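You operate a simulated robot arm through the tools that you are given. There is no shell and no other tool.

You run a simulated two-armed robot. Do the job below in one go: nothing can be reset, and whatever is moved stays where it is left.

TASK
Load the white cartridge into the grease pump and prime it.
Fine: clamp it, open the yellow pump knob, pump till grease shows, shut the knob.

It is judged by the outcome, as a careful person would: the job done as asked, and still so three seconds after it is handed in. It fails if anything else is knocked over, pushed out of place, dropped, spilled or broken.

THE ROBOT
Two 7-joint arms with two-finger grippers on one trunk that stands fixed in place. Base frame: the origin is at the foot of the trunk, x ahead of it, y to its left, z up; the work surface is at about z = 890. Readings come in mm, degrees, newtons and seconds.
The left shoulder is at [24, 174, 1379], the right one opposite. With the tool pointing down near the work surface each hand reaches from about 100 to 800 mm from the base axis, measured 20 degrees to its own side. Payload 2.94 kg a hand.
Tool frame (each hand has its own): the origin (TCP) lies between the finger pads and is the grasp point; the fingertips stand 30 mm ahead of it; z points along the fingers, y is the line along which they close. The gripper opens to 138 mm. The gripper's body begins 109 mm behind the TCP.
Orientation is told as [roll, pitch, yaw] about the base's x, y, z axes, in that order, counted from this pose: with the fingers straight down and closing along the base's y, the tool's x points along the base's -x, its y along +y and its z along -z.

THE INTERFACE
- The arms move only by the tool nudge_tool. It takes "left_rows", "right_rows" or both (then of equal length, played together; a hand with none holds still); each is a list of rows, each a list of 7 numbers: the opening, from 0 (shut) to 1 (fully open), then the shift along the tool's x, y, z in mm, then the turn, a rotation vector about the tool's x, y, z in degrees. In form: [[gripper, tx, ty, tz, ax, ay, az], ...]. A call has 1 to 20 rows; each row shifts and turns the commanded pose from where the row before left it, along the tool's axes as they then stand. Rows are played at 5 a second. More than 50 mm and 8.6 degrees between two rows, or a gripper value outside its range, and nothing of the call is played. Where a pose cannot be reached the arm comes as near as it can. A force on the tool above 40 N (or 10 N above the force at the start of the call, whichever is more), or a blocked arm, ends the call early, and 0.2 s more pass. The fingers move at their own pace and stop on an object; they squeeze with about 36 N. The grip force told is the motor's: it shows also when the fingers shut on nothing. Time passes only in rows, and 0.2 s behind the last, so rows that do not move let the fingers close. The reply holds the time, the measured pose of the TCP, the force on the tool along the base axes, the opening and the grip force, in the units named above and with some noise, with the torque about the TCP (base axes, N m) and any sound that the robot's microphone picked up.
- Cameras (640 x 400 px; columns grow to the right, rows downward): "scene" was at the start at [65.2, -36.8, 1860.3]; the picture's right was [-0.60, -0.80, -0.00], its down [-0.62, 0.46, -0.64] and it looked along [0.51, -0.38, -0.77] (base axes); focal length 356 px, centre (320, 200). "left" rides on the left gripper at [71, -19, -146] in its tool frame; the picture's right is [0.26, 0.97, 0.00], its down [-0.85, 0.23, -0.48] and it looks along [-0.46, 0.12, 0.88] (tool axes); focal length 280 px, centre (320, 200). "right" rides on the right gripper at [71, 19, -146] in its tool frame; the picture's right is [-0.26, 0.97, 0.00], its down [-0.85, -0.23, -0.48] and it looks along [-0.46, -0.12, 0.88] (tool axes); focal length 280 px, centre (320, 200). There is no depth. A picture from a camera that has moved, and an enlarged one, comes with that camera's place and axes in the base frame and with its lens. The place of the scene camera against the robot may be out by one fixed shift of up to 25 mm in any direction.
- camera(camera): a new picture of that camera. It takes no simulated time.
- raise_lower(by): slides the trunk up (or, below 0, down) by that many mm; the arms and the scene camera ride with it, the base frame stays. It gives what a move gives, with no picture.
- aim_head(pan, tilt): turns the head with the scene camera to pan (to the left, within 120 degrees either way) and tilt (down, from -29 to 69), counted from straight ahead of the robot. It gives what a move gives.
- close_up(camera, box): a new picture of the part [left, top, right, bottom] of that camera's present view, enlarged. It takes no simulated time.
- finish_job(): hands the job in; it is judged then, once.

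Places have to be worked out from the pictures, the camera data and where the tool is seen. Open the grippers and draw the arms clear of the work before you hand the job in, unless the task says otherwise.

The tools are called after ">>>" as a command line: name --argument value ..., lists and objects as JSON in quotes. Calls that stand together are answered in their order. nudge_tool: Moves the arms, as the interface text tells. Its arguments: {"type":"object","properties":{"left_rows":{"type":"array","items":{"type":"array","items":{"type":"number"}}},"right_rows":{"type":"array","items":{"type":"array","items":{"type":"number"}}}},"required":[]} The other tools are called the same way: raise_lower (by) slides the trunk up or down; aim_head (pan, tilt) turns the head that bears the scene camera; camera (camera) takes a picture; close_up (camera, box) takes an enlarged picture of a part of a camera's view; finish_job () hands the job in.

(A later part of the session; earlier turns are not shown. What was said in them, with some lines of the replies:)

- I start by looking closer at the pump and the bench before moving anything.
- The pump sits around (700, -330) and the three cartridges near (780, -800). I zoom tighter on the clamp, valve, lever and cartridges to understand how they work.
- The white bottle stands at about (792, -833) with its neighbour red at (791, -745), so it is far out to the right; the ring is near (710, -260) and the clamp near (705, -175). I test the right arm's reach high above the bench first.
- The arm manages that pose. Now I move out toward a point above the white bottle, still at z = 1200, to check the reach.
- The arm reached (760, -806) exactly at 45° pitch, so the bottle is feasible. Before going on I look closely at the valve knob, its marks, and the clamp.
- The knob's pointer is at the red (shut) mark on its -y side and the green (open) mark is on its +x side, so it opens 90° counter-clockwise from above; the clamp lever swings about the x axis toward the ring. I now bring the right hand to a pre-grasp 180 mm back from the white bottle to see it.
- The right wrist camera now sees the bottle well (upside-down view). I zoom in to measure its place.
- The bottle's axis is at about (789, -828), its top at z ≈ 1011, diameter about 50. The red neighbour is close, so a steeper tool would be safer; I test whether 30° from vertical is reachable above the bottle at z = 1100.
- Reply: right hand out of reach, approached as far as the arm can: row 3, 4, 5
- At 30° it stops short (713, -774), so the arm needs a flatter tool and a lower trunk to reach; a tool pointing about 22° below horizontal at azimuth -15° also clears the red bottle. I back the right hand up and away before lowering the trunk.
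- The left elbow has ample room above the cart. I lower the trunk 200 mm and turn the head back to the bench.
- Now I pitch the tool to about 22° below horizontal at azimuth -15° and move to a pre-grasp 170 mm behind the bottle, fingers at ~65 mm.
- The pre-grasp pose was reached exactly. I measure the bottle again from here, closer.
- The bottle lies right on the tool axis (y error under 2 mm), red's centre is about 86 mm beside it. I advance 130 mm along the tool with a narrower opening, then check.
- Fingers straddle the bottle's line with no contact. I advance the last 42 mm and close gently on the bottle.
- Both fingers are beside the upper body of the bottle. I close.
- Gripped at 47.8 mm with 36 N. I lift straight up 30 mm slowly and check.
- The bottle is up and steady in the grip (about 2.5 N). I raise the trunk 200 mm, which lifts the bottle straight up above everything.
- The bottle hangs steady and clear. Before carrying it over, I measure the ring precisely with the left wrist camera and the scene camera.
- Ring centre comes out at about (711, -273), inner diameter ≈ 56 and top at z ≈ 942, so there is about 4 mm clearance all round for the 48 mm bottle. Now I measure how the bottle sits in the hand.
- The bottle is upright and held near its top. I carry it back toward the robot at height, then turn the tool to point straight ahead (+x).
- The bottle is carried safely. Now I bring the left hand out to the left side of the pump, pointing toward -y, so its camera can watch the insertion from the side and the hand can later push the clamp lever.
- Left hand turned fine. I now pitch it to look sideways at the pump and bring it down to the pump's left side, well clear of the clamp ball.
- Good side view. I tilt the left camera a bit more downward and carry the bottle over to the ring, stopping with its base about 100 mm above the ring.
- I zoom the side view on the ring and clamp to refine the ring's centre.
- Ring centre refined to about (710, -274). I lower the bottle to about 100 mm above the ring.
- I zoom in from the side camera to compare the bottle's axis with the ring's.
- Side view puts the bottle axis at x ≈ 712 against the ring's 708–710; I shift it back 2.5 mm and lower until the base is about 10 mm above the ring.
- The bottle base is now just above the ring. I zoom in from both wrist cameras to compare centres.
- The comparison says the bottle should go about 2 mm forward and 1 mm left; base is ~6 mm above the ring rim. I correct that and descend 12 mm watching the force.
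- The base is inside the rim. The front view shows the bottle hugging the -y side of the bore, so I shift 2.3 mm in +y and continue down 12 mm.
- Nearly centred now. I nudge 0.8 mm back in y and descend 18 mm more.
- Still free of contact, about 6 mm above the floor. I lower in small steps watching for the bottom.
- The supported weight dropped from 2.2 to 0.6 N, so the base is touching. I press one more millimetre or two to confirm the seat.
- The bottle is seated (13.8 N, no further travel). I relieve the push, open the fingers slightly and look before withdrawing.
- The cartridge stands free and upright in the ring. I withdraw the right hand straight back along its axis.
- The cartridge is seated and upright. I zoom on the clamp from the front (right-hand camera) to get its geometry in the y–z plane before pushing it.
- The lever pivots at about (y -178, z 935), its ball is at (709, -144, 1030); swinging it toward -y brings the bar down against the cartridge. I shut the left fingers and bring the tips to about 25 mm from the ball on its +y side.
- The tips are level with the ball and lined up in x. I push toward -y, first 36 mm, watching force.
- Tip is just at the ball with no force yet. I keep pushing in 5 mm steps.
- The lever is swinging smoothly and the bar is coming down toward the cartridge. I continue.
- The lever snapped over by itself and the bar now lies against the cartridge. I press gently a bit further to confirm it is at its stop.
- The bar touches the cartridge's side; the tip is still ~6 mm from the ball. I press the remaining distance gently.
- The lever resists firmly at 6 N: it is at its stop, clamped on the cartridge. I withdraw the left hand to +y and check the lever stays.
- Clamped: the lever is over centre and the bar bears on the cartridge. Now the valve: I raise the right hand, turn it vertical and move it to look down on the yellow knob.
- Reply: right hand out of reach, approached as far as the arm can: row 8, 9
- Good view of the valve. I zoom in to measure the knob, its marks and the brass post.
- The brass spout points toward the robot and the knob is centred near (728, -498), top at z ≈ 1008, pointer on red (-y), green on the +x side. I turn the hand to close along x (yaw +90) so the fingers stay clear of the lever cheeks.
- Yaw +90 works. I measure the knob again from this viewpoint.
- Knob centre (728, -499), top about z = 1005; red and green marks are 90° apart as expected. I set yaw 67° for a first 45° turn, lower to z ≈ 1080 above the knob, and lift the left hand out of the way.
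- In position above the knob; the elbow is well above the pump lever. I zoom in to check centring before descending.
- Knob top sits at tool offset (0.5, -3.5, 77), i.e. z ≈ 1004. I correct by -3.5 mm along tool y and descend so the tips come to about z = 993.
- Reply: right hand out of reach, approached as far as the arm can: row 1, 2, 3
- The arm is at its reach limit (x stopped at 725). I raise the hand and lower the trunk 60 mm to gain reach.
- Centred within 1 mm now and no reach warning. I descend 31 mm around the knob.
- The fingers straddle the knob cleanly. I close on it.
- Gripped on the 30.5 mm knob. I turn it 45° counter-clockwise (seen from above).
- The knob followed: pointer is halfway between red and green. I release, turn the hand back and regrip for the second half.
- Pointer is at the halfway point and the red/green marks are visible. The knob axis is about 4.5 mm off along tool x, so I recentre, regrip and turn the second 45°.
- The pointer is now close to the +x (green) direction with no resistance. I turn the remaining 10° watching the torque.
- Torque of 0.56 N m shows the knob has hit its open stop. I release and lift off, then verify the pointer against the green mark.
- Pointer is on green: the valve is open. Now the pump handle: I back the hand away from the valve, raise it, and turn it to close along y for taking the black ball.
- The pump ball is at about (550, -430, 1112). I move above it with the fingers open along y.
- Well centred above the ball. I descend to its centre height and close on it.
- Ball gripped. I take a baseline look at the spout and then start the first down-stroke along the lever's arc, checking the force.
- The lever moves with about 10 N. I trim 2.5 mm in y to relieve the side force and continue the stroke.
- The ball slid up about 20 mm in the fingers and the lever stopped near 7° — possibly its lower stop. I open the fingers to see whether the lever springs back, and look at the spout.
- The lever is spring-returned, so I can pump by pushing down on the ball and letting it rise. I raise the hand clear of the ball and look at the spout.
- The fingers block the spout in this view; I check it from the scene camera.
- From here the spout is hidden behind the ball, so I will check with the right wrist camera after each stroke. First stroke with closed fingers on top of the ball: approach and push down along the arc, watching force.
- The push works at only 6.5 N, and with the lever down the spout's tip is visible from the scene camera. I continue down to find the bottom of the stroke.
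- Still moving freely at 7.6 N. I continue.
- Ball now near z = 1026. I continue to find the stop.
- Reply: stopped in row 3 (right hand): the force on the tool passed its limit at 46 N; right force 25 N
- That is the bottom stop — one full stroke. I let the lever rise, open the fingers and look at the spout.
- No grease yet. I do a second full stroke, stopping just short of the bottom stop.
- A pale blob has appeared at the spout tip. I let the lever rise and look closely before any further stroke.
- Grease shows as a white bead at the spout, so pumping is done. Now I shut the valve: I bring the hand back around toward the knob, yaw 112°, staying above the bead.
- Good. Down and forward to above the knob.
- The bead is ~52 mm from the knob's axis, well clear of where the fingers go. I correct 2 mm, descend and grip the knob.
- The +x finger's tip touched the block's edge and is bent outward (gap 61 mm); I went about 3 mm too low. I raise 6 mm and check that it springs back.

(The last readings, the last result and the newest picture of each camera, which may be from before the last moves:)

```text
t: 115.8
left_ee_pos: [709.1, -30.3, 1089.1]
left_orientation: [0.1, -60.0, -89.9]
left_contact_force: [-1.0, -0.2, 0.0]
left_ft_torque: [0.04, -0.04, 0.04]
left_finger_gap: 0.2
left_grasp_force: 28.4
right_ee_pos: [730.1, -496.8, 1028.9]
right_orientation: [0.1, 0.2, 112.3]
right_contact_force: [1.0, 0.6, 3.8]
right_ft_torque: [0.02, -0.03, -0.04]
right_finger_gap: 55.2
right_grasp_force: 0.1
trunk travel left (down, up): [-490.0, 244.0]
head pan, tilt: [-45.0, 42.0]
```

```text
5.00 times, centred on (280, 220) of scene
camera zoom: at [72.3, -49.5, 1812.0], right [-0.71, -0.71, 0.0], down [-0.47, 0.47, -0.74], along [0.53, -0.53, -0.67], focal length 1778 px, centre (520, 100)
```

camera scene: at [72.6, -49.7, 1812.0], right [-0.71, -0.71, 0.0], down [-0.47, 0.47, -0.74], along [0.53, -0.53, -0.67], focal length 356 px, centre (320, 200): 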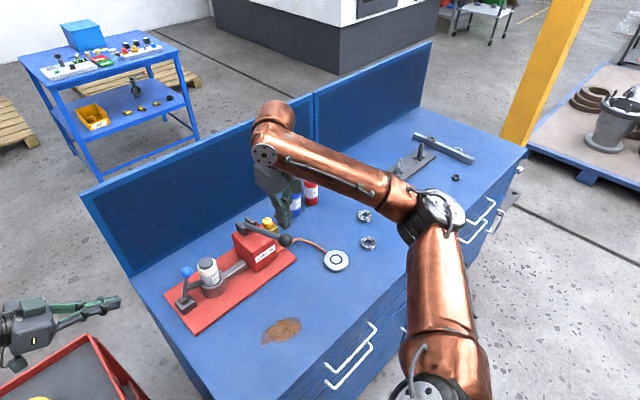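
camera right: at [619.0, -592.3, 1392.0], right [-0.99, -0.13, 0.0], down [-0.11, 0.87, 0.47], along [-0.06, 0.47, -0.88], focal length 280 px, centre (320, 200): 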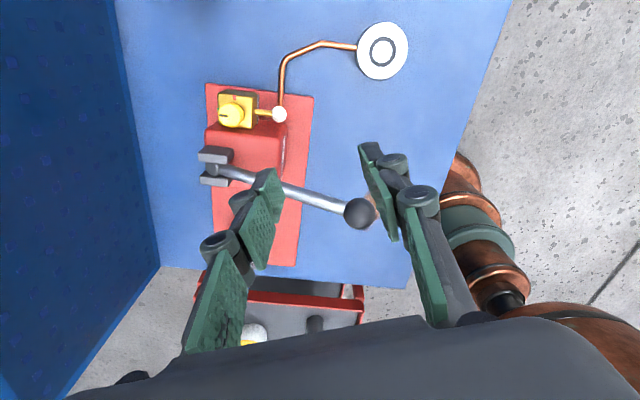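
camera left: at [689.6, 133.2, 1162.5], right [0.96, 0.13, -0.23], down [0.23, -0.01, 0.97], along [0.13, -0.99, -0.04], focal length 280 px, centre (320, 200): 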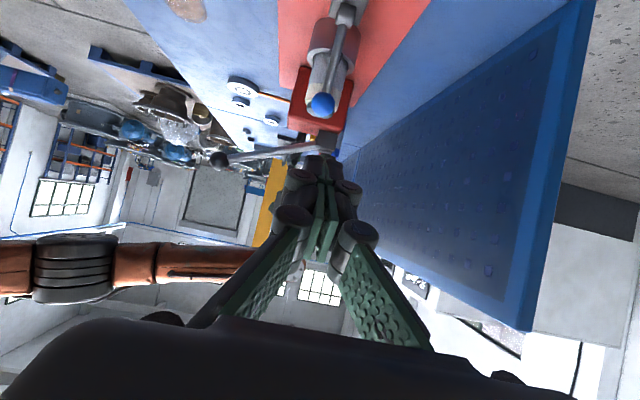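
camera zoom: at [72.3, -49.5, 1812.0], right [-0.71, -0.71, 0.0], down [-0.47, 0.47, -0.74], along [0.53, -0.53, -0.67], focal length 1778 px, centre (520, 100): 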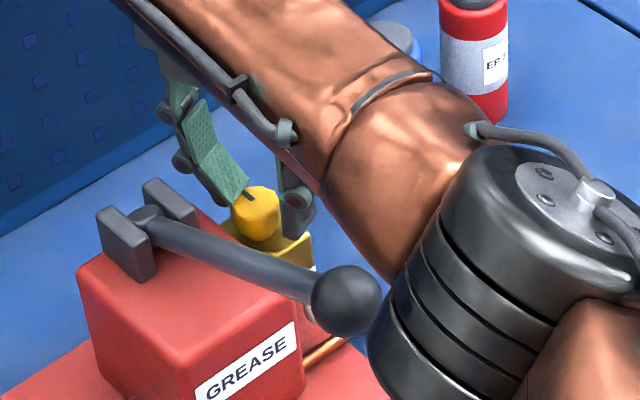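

The left finger got caught on the edge of the pump body/knob area on the way down — at this yaw it comes too near the red body. I raise well clear and check the fingers recover.

>>> nudge_tool --right_rows '[[0.4, 0, 0, -10, 0, 0, 0], [0.4, 0, 0, -20, 0, 0, 0], [0.4, 0, 0, -30, 0, 0, 0], [0.4, 0, 0, -20, 0, 0, 0], [0.4, 0, 0, 0, 0, 0, 0], [0.4, 0, 0, 0, 0, 0, 0]]'

>>> camera --camera "right"

>>> close_up --camera "right" --box '[250, 80, 410, 200]'

```text
t: 117.2
left_ee_pos: [708.9, -31.3, 1089.2]
left_orientation: [0.0, -60.1, -89.9]
left_contact_force: [0.3, 0.1, 0.3]
left_ft_torque: [0.0, 0.0, 0.0]
left_finger_gap: 0.1
left_grasp_force: 28.2
right_ee_pos: [731.1, -494.7, 1108.0]
right_orientation: [-0.1, 0.2, 112.5]
right_contact_force: [-0.8, 0.2, 0.3]
right_ft_torque: [0.0, 0.0, 0.01]
right_finger_gap: 55.2
right_grasp_force: 0.0
trunk travel left (down, up): [-490.0, 244.0]
head pan, tilt: [-45.0, 42.0]
```

```text
taken
camera right: at [739.3, -567.8, 1254.6], right [-0.99, -0.13, 0.0], down [-0.11, 0.87, 0.47], along [-0.06, 0.47, -0.88], focal length 280 px, centre (320, 200)
```

right: 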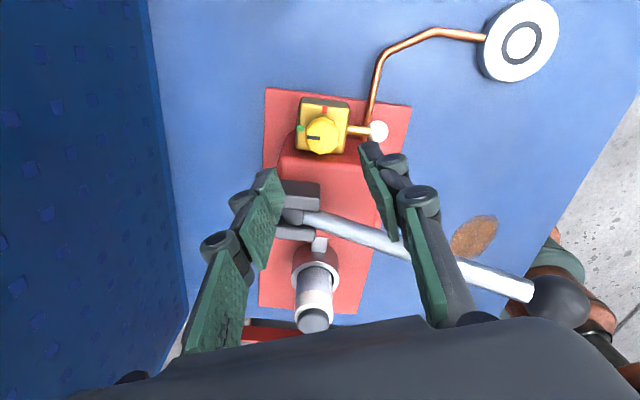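

```text
3.33 times, centred on (330, 140) of right
camera zoom: at [739.3, -567.8, 1254.6], right [-0.99, -0.13, 0.0], down [-0.11, 0.87, 0.47], along [-0.06, 0.47, -0.88], focal length 935 px, centre (287, 400)
```

zoom: 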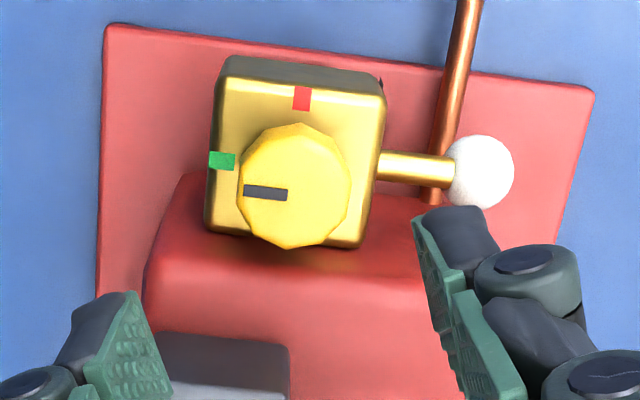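

Fingers recovered, knob still on green, bead intact. I turn to yaw 105°, shift (-1.8, -3.6) mm to centre on the knob, narrow the opening and descend part-way to check.

>>> nudge_tool --right_rows '[[0.34, 0, 0, 0, 0, 0, 7.5], [0.31, 3, 2.7, 0, 0, 0, 0], [0.31, 0, 0, 20, 0, 0, 0], [0.31, 0, 0, 25, 0, 0, 0], [0.31, 0, 0, 0, 0, 0, 0], [0.31, 0, 0, 0, 0, 0, 0]]'

>>> close_up --camera "right" --box '[230, 80, 410, 230]'

```text
t: 118.6
left_ee_pos: [709.8, -30.8, 1087.9]
left_orientation: [-0.1, -60.0, -89.8]
left_contact_force: [0.3, 0.3, 0.0]
left_ft_torque: [0.0, -0.02, 0.02]
left_finger_gap: 0.0
left_grasp_force: 28.6
right_ee_pos: [731.4, -500.6, 1062.0]
right_orientation: [0.0, 0.1, 104.9]
right_contact_force: [0.4, 0.1, 0.7]
right_ft_torque: [0.03, 0.03, 0.01]
right_finger_gap: 42.8
right_grasp_force: 0.0
trunk travel left (down, up): [-490.0, 244.0]
head pan, tilt: [-45.0, 42.0]
```

```text
2.67 times, centred on (320, 155) of right
camera zoom: at [729.9, -574.9, 1209.2], right [-1.0, 0.0, 0.0], down [0.0, 0.88, 0.47], along [0.0, 0.47, -0.88], focal length 748 px, centre (320, 320)
```

zoom: 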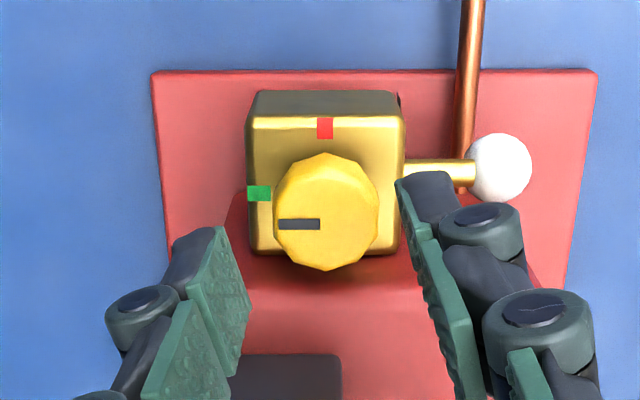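

Aligned to within about 1–2 mm and safely away from the red body. I shift 1.3 mm and descend to grip height (z ≈ 1024).

>>> nudge_tool --right_rows '[[0.31, 0, 1.3, 12, 0, 0, 0], [0.31, 0, 0, 12, 0, 0, 0], [0.31, 0, 0, 8, 0, 0, 0], [0.31, 0, 0, 6, 0, 0, 0], [0.31, 0, 0, 0, 0, 0, 0]]'

>>> close_up --camera "right" --box '[250, 110, 410, 250]'

```text
t: 119.8
left_ee_pos: [708.5, -30.9, 1088.0]
left_orientation: [0.0, -60.0, -89.9]
left_contact_force: [-0.4, -0.3, 0.2]
left_ft_torque: [0.01, 0.0, 0.02]
left_finger_gap: 0.2
left_grasp_force: 28.0
right_ee_pos: [727.8, -500.5, 1026.1]
right_orientation: [0.0, 0.2, 105.0]
right_contact_force: [-0.3, 0.9, 0.0]
right_ft_torque: [-0.01, 0.0, 0.01]
right_finger_gap: 42.6
right_grasp_force: 0.1
trunk travel left (down, up): [-490.0, 244.0]
head pan, tilt: [-45.0, 42.0]
```

```text
2.86 times, centred on (330, 180) of right
camera zoom: at [725.9, -573.8, 1171.9], right [-1.0, 0.0, 0.0], down [0.0, 0.88, 0.47], along [0.0, 0.47, -0.88], focal length 801 px, centre (291, 257)
```

zoom: 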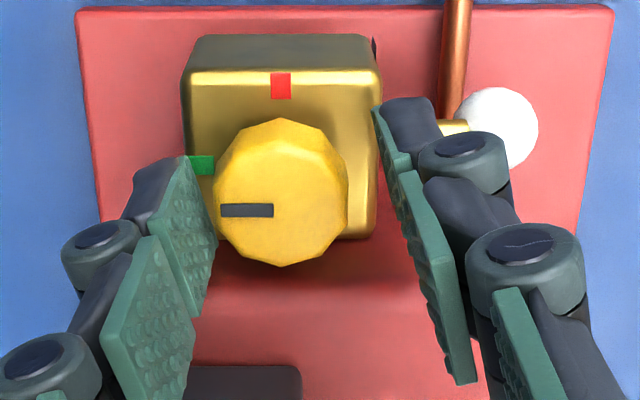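

Fingers straddle the knob with no contact. I close and make the first 30° clockwise turn.

>>> nudge_tool --right_rows '[[0.25, 0, 0, 0, 0, 0, 0], [0.18, 0, 0, 0, 0, 0, 0], [0.15, 0, 0, 0, 0, 0, 0], [0.15, 0, 0, 0, 0, 0, 0]]'

>>> nudge_tool --right_rows '[[0.15, 0, 0, 0, 0, 0, 5], [0.15, 0, 0, 0, 0, 0, 5], [0.15, 0, 0, 0, 0, 0, 5], [0.15, 0, 0, 0, 0, 0, 5], [0.15, 0, 0, 0, 0, 0, 5], [0.15, 0, 0, 0, 0, 0, 5], [0.15, 0, 0, 0, 0, 0, 0]]'

>>> close_up --camera "right" --box '[250, 110, 410, 250]'

```text
t: 120.8
left_ee_pos: [710.3, -30.0, 1086.8]
left_orientation: [-0.2, -59.9, -89.7]
left_contact_force: [-0.5, 0.0, 0.2]
left_ft_torque: [0.0, -0.01, -0.02]
left_finger_gap: 0.1
left_grasp_force: 28.3
right_ee_pos: [730.2, -499.2, 1024.6]
right_orientation: [-0.1, 0.2, 105.0]
right_contact_force: [13.3, 1.3, 0.2]
right_ft_torque: [0.01, -0.54, -0.09]
right_finger_gap: 30.1
right_grasp_force: 41.8
trunk travel left (down, up): [-490.0, 244.0]
head pan, tilt: [-45.0, 42.0]
```

```text
t: 122.4
left_ee_pos: [709.5, -29.0, 1087.1]
left_orientation: [0.0, -60.1, -89.7]
left_contact_force: [0.6, 0.1, 0.5]
left_ft_torque: [0.02, -0.02, -0.01]
left_finger_gap: 0.0
left_grasp_force: 27.9
right_ee_pos: [729.8, -499.8, 1024.8]
right_orientation: [-0.1, 0.2, 74.8]
right_contact_force: [13.4, 5.4, 8.5]
right_ft_torque: [0.45, -0.31, -0.01]
right_finger_gap: 29.7
right_grasp_force: 45.0
trunk travel left (down, up): [-490.0, 244.0]
head pan, tilt: [-45.0, 42.0]
```

```text
2.86 times, centred on (330, 180) of right
camera zoom: at [691.2, -562.8, 1171.7], right [-0.86, 0.5, 0.0], down [0.44, 0.76, 0.47], along [0.24, 0.41, -0.88], focal length 801 px, centre (291, 257)
```

zoom: 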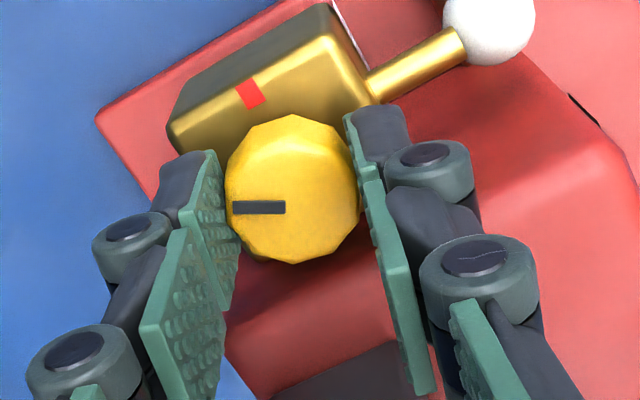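

The knob followed 30°. I release, swing back 30°, trim 2.4 mm toward +x, regrip and turn again.

>>> nudge_tool --right_rows '[[0.25, 0, 0, 0, 0, 0, 0], [0.31, 0, 0, 0, 0, 0, 0], [0.31, -1.1, -2.3, 0, 0, 0, 0], [0.31, 0, 0, 0, 0, 0, -6], [0.31, 0, 0, 0, 0, 0, -6], [0.31, 0, 0, 0, 0, 0, -6], [0.31, 0, 0, 0, 0, 0, -6], [0.31, 0, 0, 0, 0, 0, -6], [0.25, 0, 0, 0, 0, 0, 0], [0.18, 0, 0, 0, 0, 0, 0], [0.15, 0, 0, 0, 0, 0, 0], [0.15, 0, 0, 0, 0, 0, 0]]'

>>> close_up --camera "right" --box '[250, 110, 410, 250]'

```text
t: 125.0
left_ee_pos: [709.3, -31.2, 1088.0]
left_orientation: [-0.1, -60.0, -89.8]
left_contact_force: [0.6, -0.1, 1.0]
left_ft_torque: [0.0, 0.03, 0.0]
left_finger_gap: 0.0
left_grasp_force: 28.4
right_ee_pos: [730.2, -500.0, 1024.8]
right_orientation: [-0.1, 0.2, 104.9]
right_contact_force: [2.4, -0.1, -0.6]
right_ft_torque: [-0.15, -0.11, -0.03]
right_finger_gap: 30.3
right_grasp_force: 45.4
trunk travel left (down, up): [-490.0, 244.0]
head pan, tilt: [-45.0, 42.0]
```

```text
2.86 times, centred on (330, 180) of right
camera zoom: at [728.9, -574.0, 1171.3], right [-1.0, 0.0, 0.0], down [0.0, 0.88, 0.47], along [0.0, 0.47, -0.88], focal length 801 px, centre (291, 257)
```

zoom: 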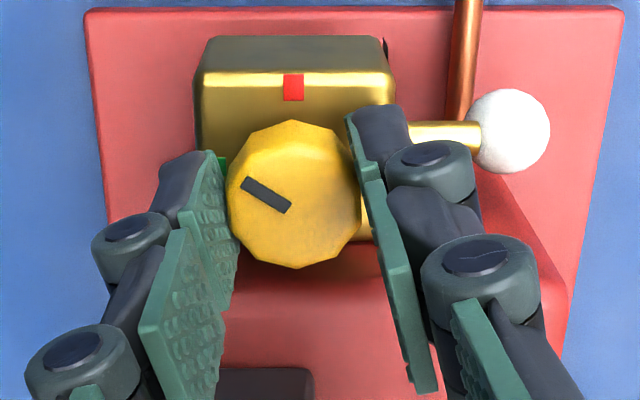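

Regripped centrally, pointer 30° off green. Second 30° turn, then swing back and regrip.

>>> nudge_tool --right_rows '[[0.15, 0, 0, 0, 0, 0, 5], [0.15, 0, 0, 0, 0, 0, 5], [0.15, 0, 0, 0, 0, 0, 5], [0.15, 0, 0, 0, 0, 0, 5], [0.15, 0, 0, 0, 0, 0, 5], [0.15, 0, 0, 0, 0, 0, 5], [0.15, 0, 0, 0, 0, 0, 0]]'

>>> nudge_tool --right_rows '[[0.25, 0, 0, 0, 0, 0, 0], [0.31, 0, 0, 0, 0, 0, 0], [0.31, 0, 0, 0, 0, 0, 0], [0.31, 0, 0, 0, 0, 0, -6], [0.31, 0, 0, 0, 0, 0, -6], [0.31, 0, 0, 0, 0, 0, -6], [0.31, 0, 0, 0, 0, 0, -6], [0.31, 0, 0, 0, 0, 0, -6], [0.25, 0, 0, 0, 0, 0, 0], [0.18, 0, 0, 0, 0, 0, 0], [0.15, 0, 0, 0, 0, 0, 0], [0.15, 0, 0, 0, 0, 0, 0]]'

>>> close_up --camera "right" --box '[250, 110, 410, 250]'

```text
t: 126.6
left_ee_pos: [708.0, -30.4, 1089.2]
left_orientation: [0.1, -60.0, -89.9]
left_contact_force: [-0.7, -0.8, -0.1]
left_ft_torque: [-0.02, 0.01, 0.0]
left_finger_gap: 0.0
left_grasp_force: 28.7
right_ee_pos: [729.7, -500.8, 1025.8]
right_orientation: [0.0, 0.1, 74.9]
right_contact_force: [-4.4, 1.8, 0.4]
right_ft_torque: [0.5, 0.11, 0.01]
right_finger_gap: 30.1
right_grasp_force: 45.0
trunk travel left (down, up): [-490.0, 244.0]
head pan, tilt: [-45.0, 42.0]
```

```text
t: 129.2
left_ee_pos: [709.8, -29.5, 1088.3]
left_orientation: [0.0, -60.0, -89.9]
left_contact_force: [0.0, 0.6, -0.1]
left_ft_torque: [-0.01, -0.02, 0.01]
left_finger_gap: 0.0
left_grasp_force: 28.0
right_ee_pos: [731.6, -499.5, 1024.4]
right_orientation: [-0.1, 0.1, 105.0]
right_contact_force: [-1.8, 0.2, -0.7]
right_ft_torque: [0.01, 0.1, 0.04]
right_finger_gap: 30.5
right_grasp_force: 45.0
trunk travel left (down, up): [-490.0, 244.0]
head pan, tilt: [-45.0, 42.0]
```

```text
2.86 times, centred on (330, 180) of right
camera zoom: at [729.0, -573.7, 1171.6], right [-1.0, 0.0, 0.0], down [0.0, 0.88, 0.47], along [0.0, 0.47, -0.88], focal length 801 px, centre (291, 257)
```

zoom: 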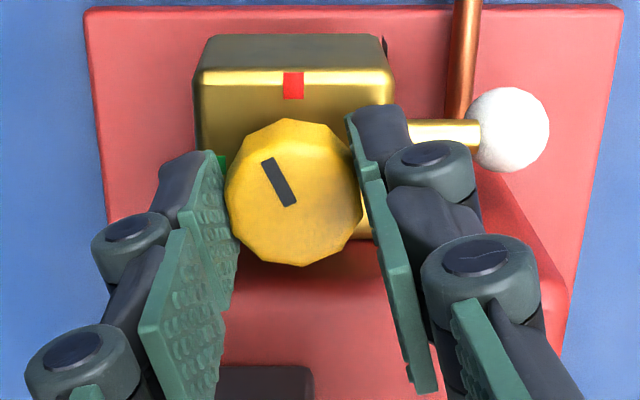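

Pointer is 60° round; 30° more to red. I turn the last 30° plus a few degrees to feel the stop.

>>> nudge_tool --right_rows '[[0.15, 0, 0, 0, 0, 0, 5], [0.15, 0, 0, 0, 0, 0, 5], [0.15, 0, 0, 0, 0, 0, 5], [0.15, 0, 0, 0, 0, 0, 5], [0.15, 0, 0, 0, 0, 0, 5], [0.15, 0, 0, 0, 0, 0, 5], [0.15, 0, 0, 0, 0, 0, 0]]'

>>> nudge_tool --right_rows '[[0.15, 0, 0, 0, 0, 0, 3], [0.15, 0, 0, 0, 0, 0, 3], [0.15, 0, 0, 0, 0, 0, 0]]'

>>> close_up --camera "right" --box '[250, 110, 410, 250]'

```text
t: 130.8
left_ee_pos: [709.1, -30.8, 1088.6]
left_orientation: [0.0, -60.0, -90.0]
left_contact_force: [-0.7, -0.6, -0.5]
left_ft_torque: [0.01, 0.0, -0.01]
left_finger_gap: 0.1
left_grasp_force: 28.7
right_ee_pos: [729.4, -500.5, 1024.6]
right_orientation: [0.0, 0.2, 74.8]
right_contact_force: [-11.4, -0.5, -5.4]
right_ft_torque: [-0.03, 0.35, 0.41]
right_finger_gap: 30.2
right_grasp_force: 45.3
trunk travel left (down, up): [-490.0, 244.0]
head pan, tilt: [-45.0, 42.0]
```

```text
t: 131.6
left_ee_pos: [708.3, -30.6, 1088.0]
left_orientation: [0.1, -59.9, -90.0]
left_contact_force: [0.3, -0.4, 0.2]
left_ft_torque: [-0.03, -0.01, 0.02]
left_finger_gap: 0.0
left_grasp_force: 28.8
right_ee_pos: [729.7, -501.1, 1024.4]
right_orientation: [0.0, 0.2, 68.9]
right_contact_force: [-15.2, -1.3, -6.4]
right_ft_torque: [-0.17, 0.52, 0.2]
right_finger_gap: 30.2
right_grasp_force: 44.8
trunk travel left (down, up): [-490.0, 244.0]
head pan, tilt: [-45.0, 42.0]
```

```text
2.86 times, centred on (330, 180) of right
camera zoom: at [684.4, -559.8, 1171.8], right [-0.81, 0.59, 0.0], down [0.52, 0.71, 0.47], along [0.28, 0.38, -0.88], focal length 801 px, centre (291, 257)
```

zoom: 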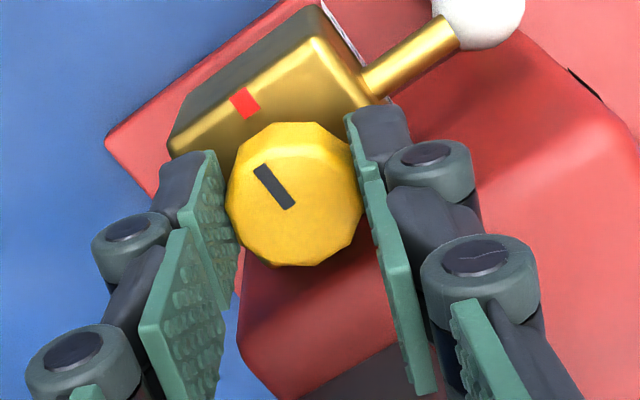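

Stop reached (0.41 N m) with the pointer at red. I release, lift straight off and verify.

>>> nudge_tool --right_rows '[[0.25, 0, 0, 0, 0, 0, 0], [0.31, 0, 0, 0, 0, 0, 0], [0.33, 0, 0, 0, 0, 0, 0], [0.33, 0, 0, -15, 0, 0, 0], [0.33, 0, 0, -30, 0, 0, 0], [0.33, 0, 0, -40, 0, 0, 0], [0.33, 0, 0, 0, 0, 0, 0]]'

>>> close_up --camera "right" --box '[230, 60, 410, 210]'

>>> camera --camera "right"

```text
t: 133.2
left_ee_pos: [709.3, -31.4, 1087.8]
left_orientation: [-0.1, -60.1, -89.7]
left_contact_force: [-0.1, 0.3, -0.2]
left_ft_torque: [0.0, 0.03, -0.04]
left_finger_gap: 0.0
left_grasp_force: 27.6
right_ee_pos: [730.7, -500.2, 1107.2]
right_orientation: [0.0, 0.2, 68.9]
right_contact_force: [0.3, -0.3, -0.7]
right_ft_torque: [0.03, 0.02, 0.02]
right_finger_gap: 45.5
right_grasp_force: 0.0
trunk travel left (down, up): [-490.0, 244.0]
head pan, tilt: [-45.0, 42.0]
```

```text
2.67 times, centred on (320, 135) of right
camera zoom: at [686.1, -559.8, 1253.8], right [-0.81, 0.59, 0.0], down [0.52, 0.71, 0.47], along [0.28, 0.38, -0.88], focal length 748 px, centre (320, 373)
```

zoom: 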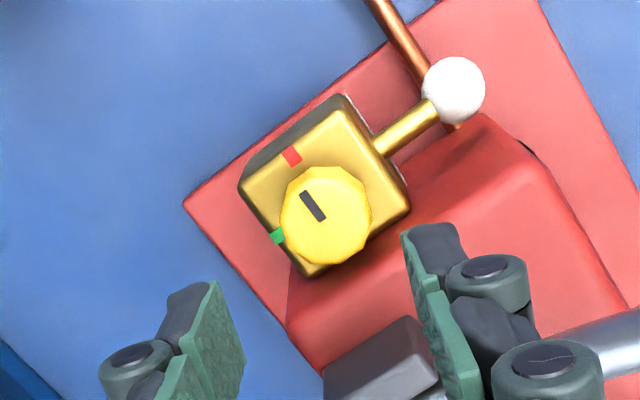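

```text
taken
camera right: at [686.1, -559.8, 1253.8], right [-0.81, 0.59, 0.0], down [0.52, 0.71, 0.47], along [0.28, 0.38, -0.88], focal length 280 px, centre (320, 200)
```

right: 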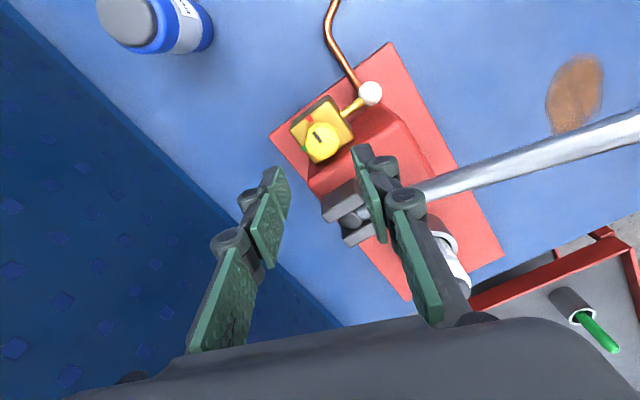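

The pointer is back on red, the bead sits at the spout and nothing else has moved. I open both hands and draw the arms clear.

>>> nudge_tool --right_rows '[[0.33, 15.8, 27.1, -15, 0, 0, 0], [0.33, 15.8, 27.1, -15, 0, 0, 0], [0.4, 15.8, 27.1, -15, 0, 0, 0], [0.5, 15.8, 27.1, -15, 0, 0, 0], [0.7, 0, 0, -40, 0, 0, 0], [0.9, 0, 0, -40, 0, 0, 0], [1, 0, 0, 0, 0, 0, 0]]' --left_rows '[[0, -11, 0, -41, 0, 0, 0], [0, -11, 0, -41, 0, 0, 0], [0.3, -11, 0, -41, 0, 0, 0], [0.6, -11, 0, -41, 0, 0, 0], [0.8, -11, 0, -41, 0, 0, 0], [1, 0, 0, 0, 0, 0, 0], [1, 0, 0, 0, 0, 0, 0]]'

>>> camera --camera "scene"

>>> camera --camera "right"

```text
t: 134.8
left_ee_pos: [708.4, 116.9, 1236.5]
left_orientation: [-0.1, -60.0, -89.8]
left_contact_force: [0.9, -0.1, -0.5]
left_ft_torque: [-0.02, 0.04, -0.01]
left_finger_gap: 99.7
left_grasp_force: 0.0
right_ee_pos: [606.8, -520.9, 1247.1]
right_orientation: [0.1, 0.0, 68.9]
right_contact_force: [0.8, 0.5, 0.0]
right_ft_torque: [-0.04, 0.06, 0.0]
right_finger_gap: 134.8
right_grasp_force: 0.1
trunk travel left (down, up): [-490.0, 244.0]
head pan, tilt: [-45.0, 42.0]
```

```text
taken
camera scene: at [73.6, -50.3, 1811.9], right [-0.71, -0.71, 0.0], down [-0.47, 0.47, -0.74], along [0.52, -0.53, -0.67], focal length 356 px, centre (320, 200)
```

scene: 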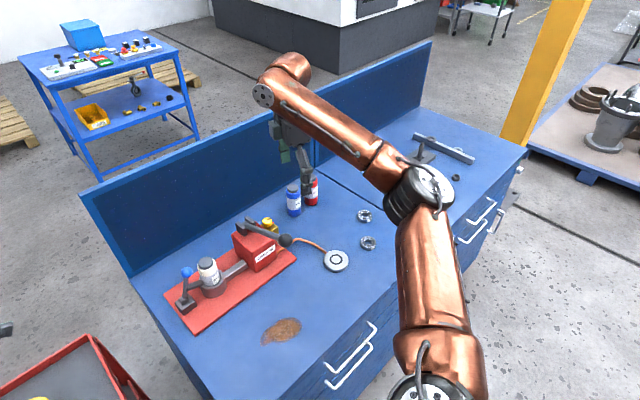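

```text
taken
camera right: at [563.1, -580.8, 1392.9], right [-0.81, 0.59, 0.0], down [0.52, 0.71, 0.47], along [0.28, 0.38, -0.88], focal length 280 px, centre (320, 200)
```

right: 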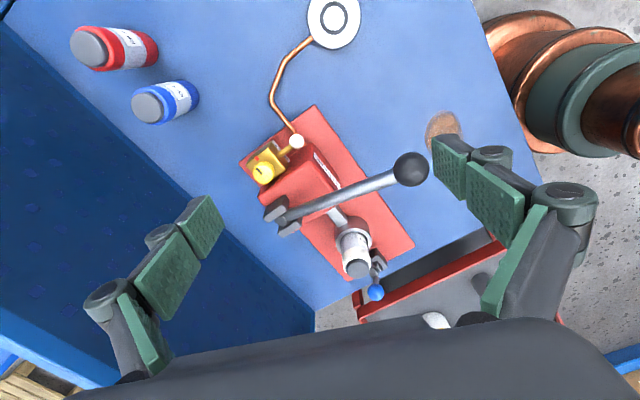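

Everything looks in place. I draw the right arm further back toward its starting pose.

>>> nudge_tool --right_rows '[[1, 0, 0, 0, 0, 0, 7.66], [1, 0, 0, 0, 0, 0, 7.66], [1, 0, 0, 0, 0, 0, 7.66], [1, 0, 0, 0, 0, 0, 7.66], [1, 0, 0, 0, 0, 0, 7.66], [1, 0, 0, 0, 0, 0, 7.66], [1, 0, 0, 0, 0, 0, 7.66], [1, 0, 0, 0, 0, 0, 7.66], [1, 0, 0, 0, 0, 0, 7.66], [1, 37.4, -7.8, -14.6, 0, 0, 0], [1, 37.4, -7.8, -14.6, 0, 0, 0], [1, 37.4, -7.8, -14.6, 0, 0, 0], [1, 37.4, -7.8, -14.6, 0, 0, 0], [1, 37.4, -7.8, -14.6, 0, 0, 0], [1, 0, 0, 0, 0, 0, 0]]'

>>> camera --camera "scene"

>>> camera --camera "right"

>>> camera --camera "left"

```text
t: 138.0
left_ee_pos: [709.4, 117.8, 1234.8]
left_orientation: [-0.1, -60.1, -89.8]
left_contact_force: [0.2, -0.2, -0.7]
left_ft_torque: [-0.04, -0.01, -0.02]
left_finger_gap: 138.1
left_grasp_force: 0.0
right_ee_pos: [418.1, -557.0, 1321.2]
right_orientation: [-0.2, 0.1, 0.0]
right_contact_force: [1.3, 0.0, -0.3]
right_ft_torque: [0.02, 0.07, -0.01]
right_finger_gap: 138.0
right_grasp_force: 0.1
trunk travel left (down, up): [-490.0, 244.0]
head pan, tilt: [-45.0, 42.0]
```

```text
taken
camera scene: at [74.7, -50.0, 1811.8], right [-0.71, -0.71, 0.0], down [-0.47, 0.47, -0.74], along [0.52, -0.53, -0.67], focal length 356 px, centre (320, 200)
```

scene: 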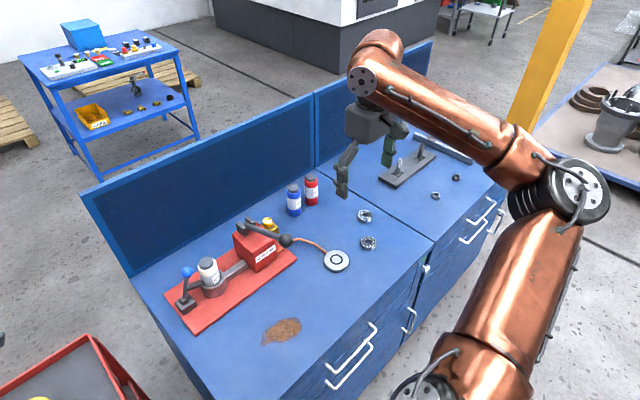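

```text
taken
camera right: at [345.7, -538.7, 1468.9], right [0.26, 0.97, 0.0], down [0.85, -0.23, 0.48], along [0.46, -0.13, -0.88], focal length 280 px, centre (320, 200)
```

right: 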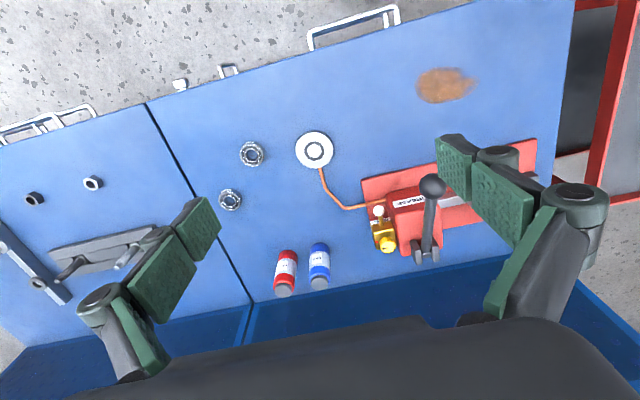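

```text
taken
camera left: at [689.6, 279.5, 1247.1], right [0.96, 0.13, -0.23], down [0.23, -0.01, 0.97], along [0.13, -0.99, -0.04], focal length 280 px, centre (320, 200)
```

left: 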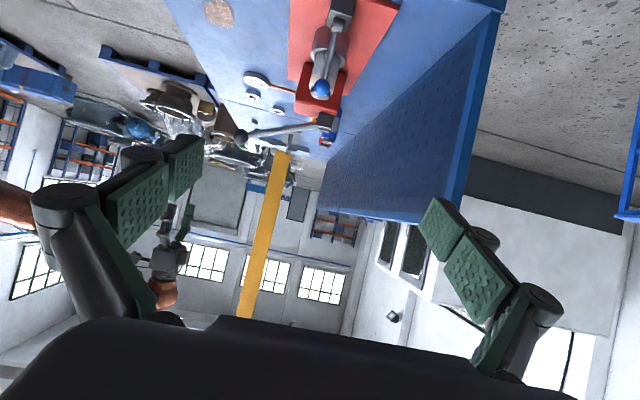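

Both arms are clear and open. A last close look at the valve, spout, clamp and neighbouring bottles before handing in.

>>> close_up --camera "right" --box '[355, 190, 415, 260]'

>>> close_up --camera "scene" --box '[150, 170, 350, 320]'

>>> close_up --camera "left" --box '[270, 0, 390, 150]'

```text
5.71 times, centred on (385, 225) of right
camera zoom: at [345.7, -538.7, 1468.9], right [0.26, 0.97, 0.0], down [0.85, -0.23, 0.48], along [0.46, -0.13, -0.88], focal length 1602 px, centre (-51, 57)
```

zoom: 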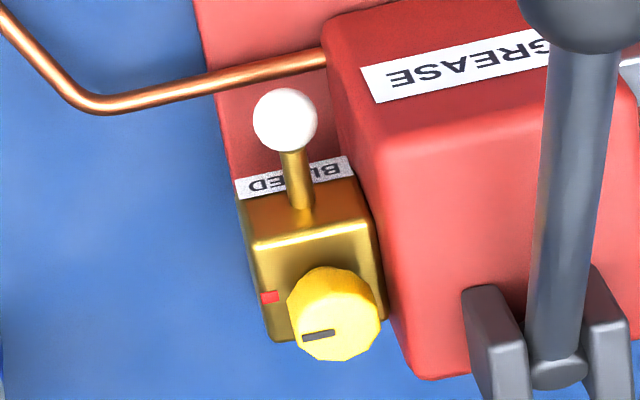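

```text
2.67 times, centred on (250, 245) of scene
camera zoom: at [74.7, -50.0, 1811.8], right [-0.71, -0.71, 0.0], down [-0.47, 0.47, -0.74], along [0.52, -0.53, -0.67], focal length 948 px, centre (507, 80)
```

zoom: 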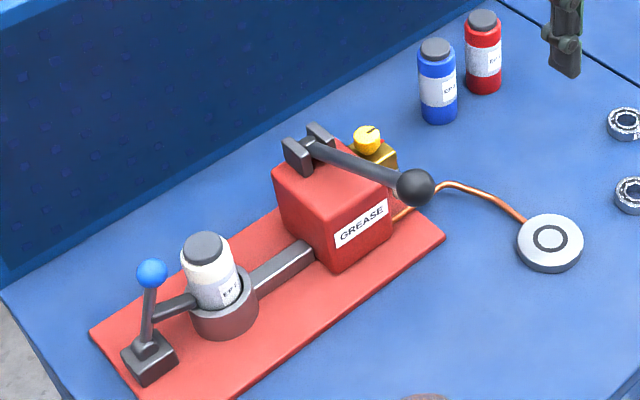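

```text
2.67 times, centred on (330, 75) of left
camera zoom: at [689.6, 279.5, 1247.1], right [0.96, 0.13, -0.23], down [0.23, -0.01, 0.97], along [0.13, -0.99, -0.04], focal length 748 px, centre (293, 533)
```

zoom: 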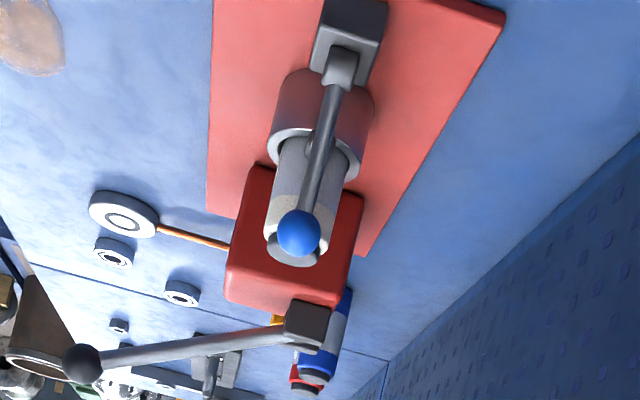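

The white cartridge is seated and clamped. The valve pointer is back on the red mark, grease shows at the spout, the lever is up, and the other items have not moved. I hand the job in.

>>> finish_job

```text
The job is handed in.
```

The white cartridge is loaded and clamped in the grease pump, and the pump is primed. The job has been handed in, but I haven't seen the judging result.

- **Cartridge:** it sits upright at the bottom of the ring. The clamp lever snapped over against its side and stayed there.
- **Valve:** I opened the yellow knob to the green mark. After pumping I shut it again; it reached its stop with the pointer on red.
- **Priming:** a white bead of grease showed at the bleed spout after two full strokes, following one partial stroke. I stopped pumping there.
- **One slip:** on the way down to shut the knob, a right-hand fingertip caught on the valve or pump body and bent outward. I backed off and came in again at a different angle. The finger recovered and I saw no damage.

In the last pictures the red and blue bottles, the bearings and the grease bead were undisturbed. Both grippers are open and the arms are clear of the bench.
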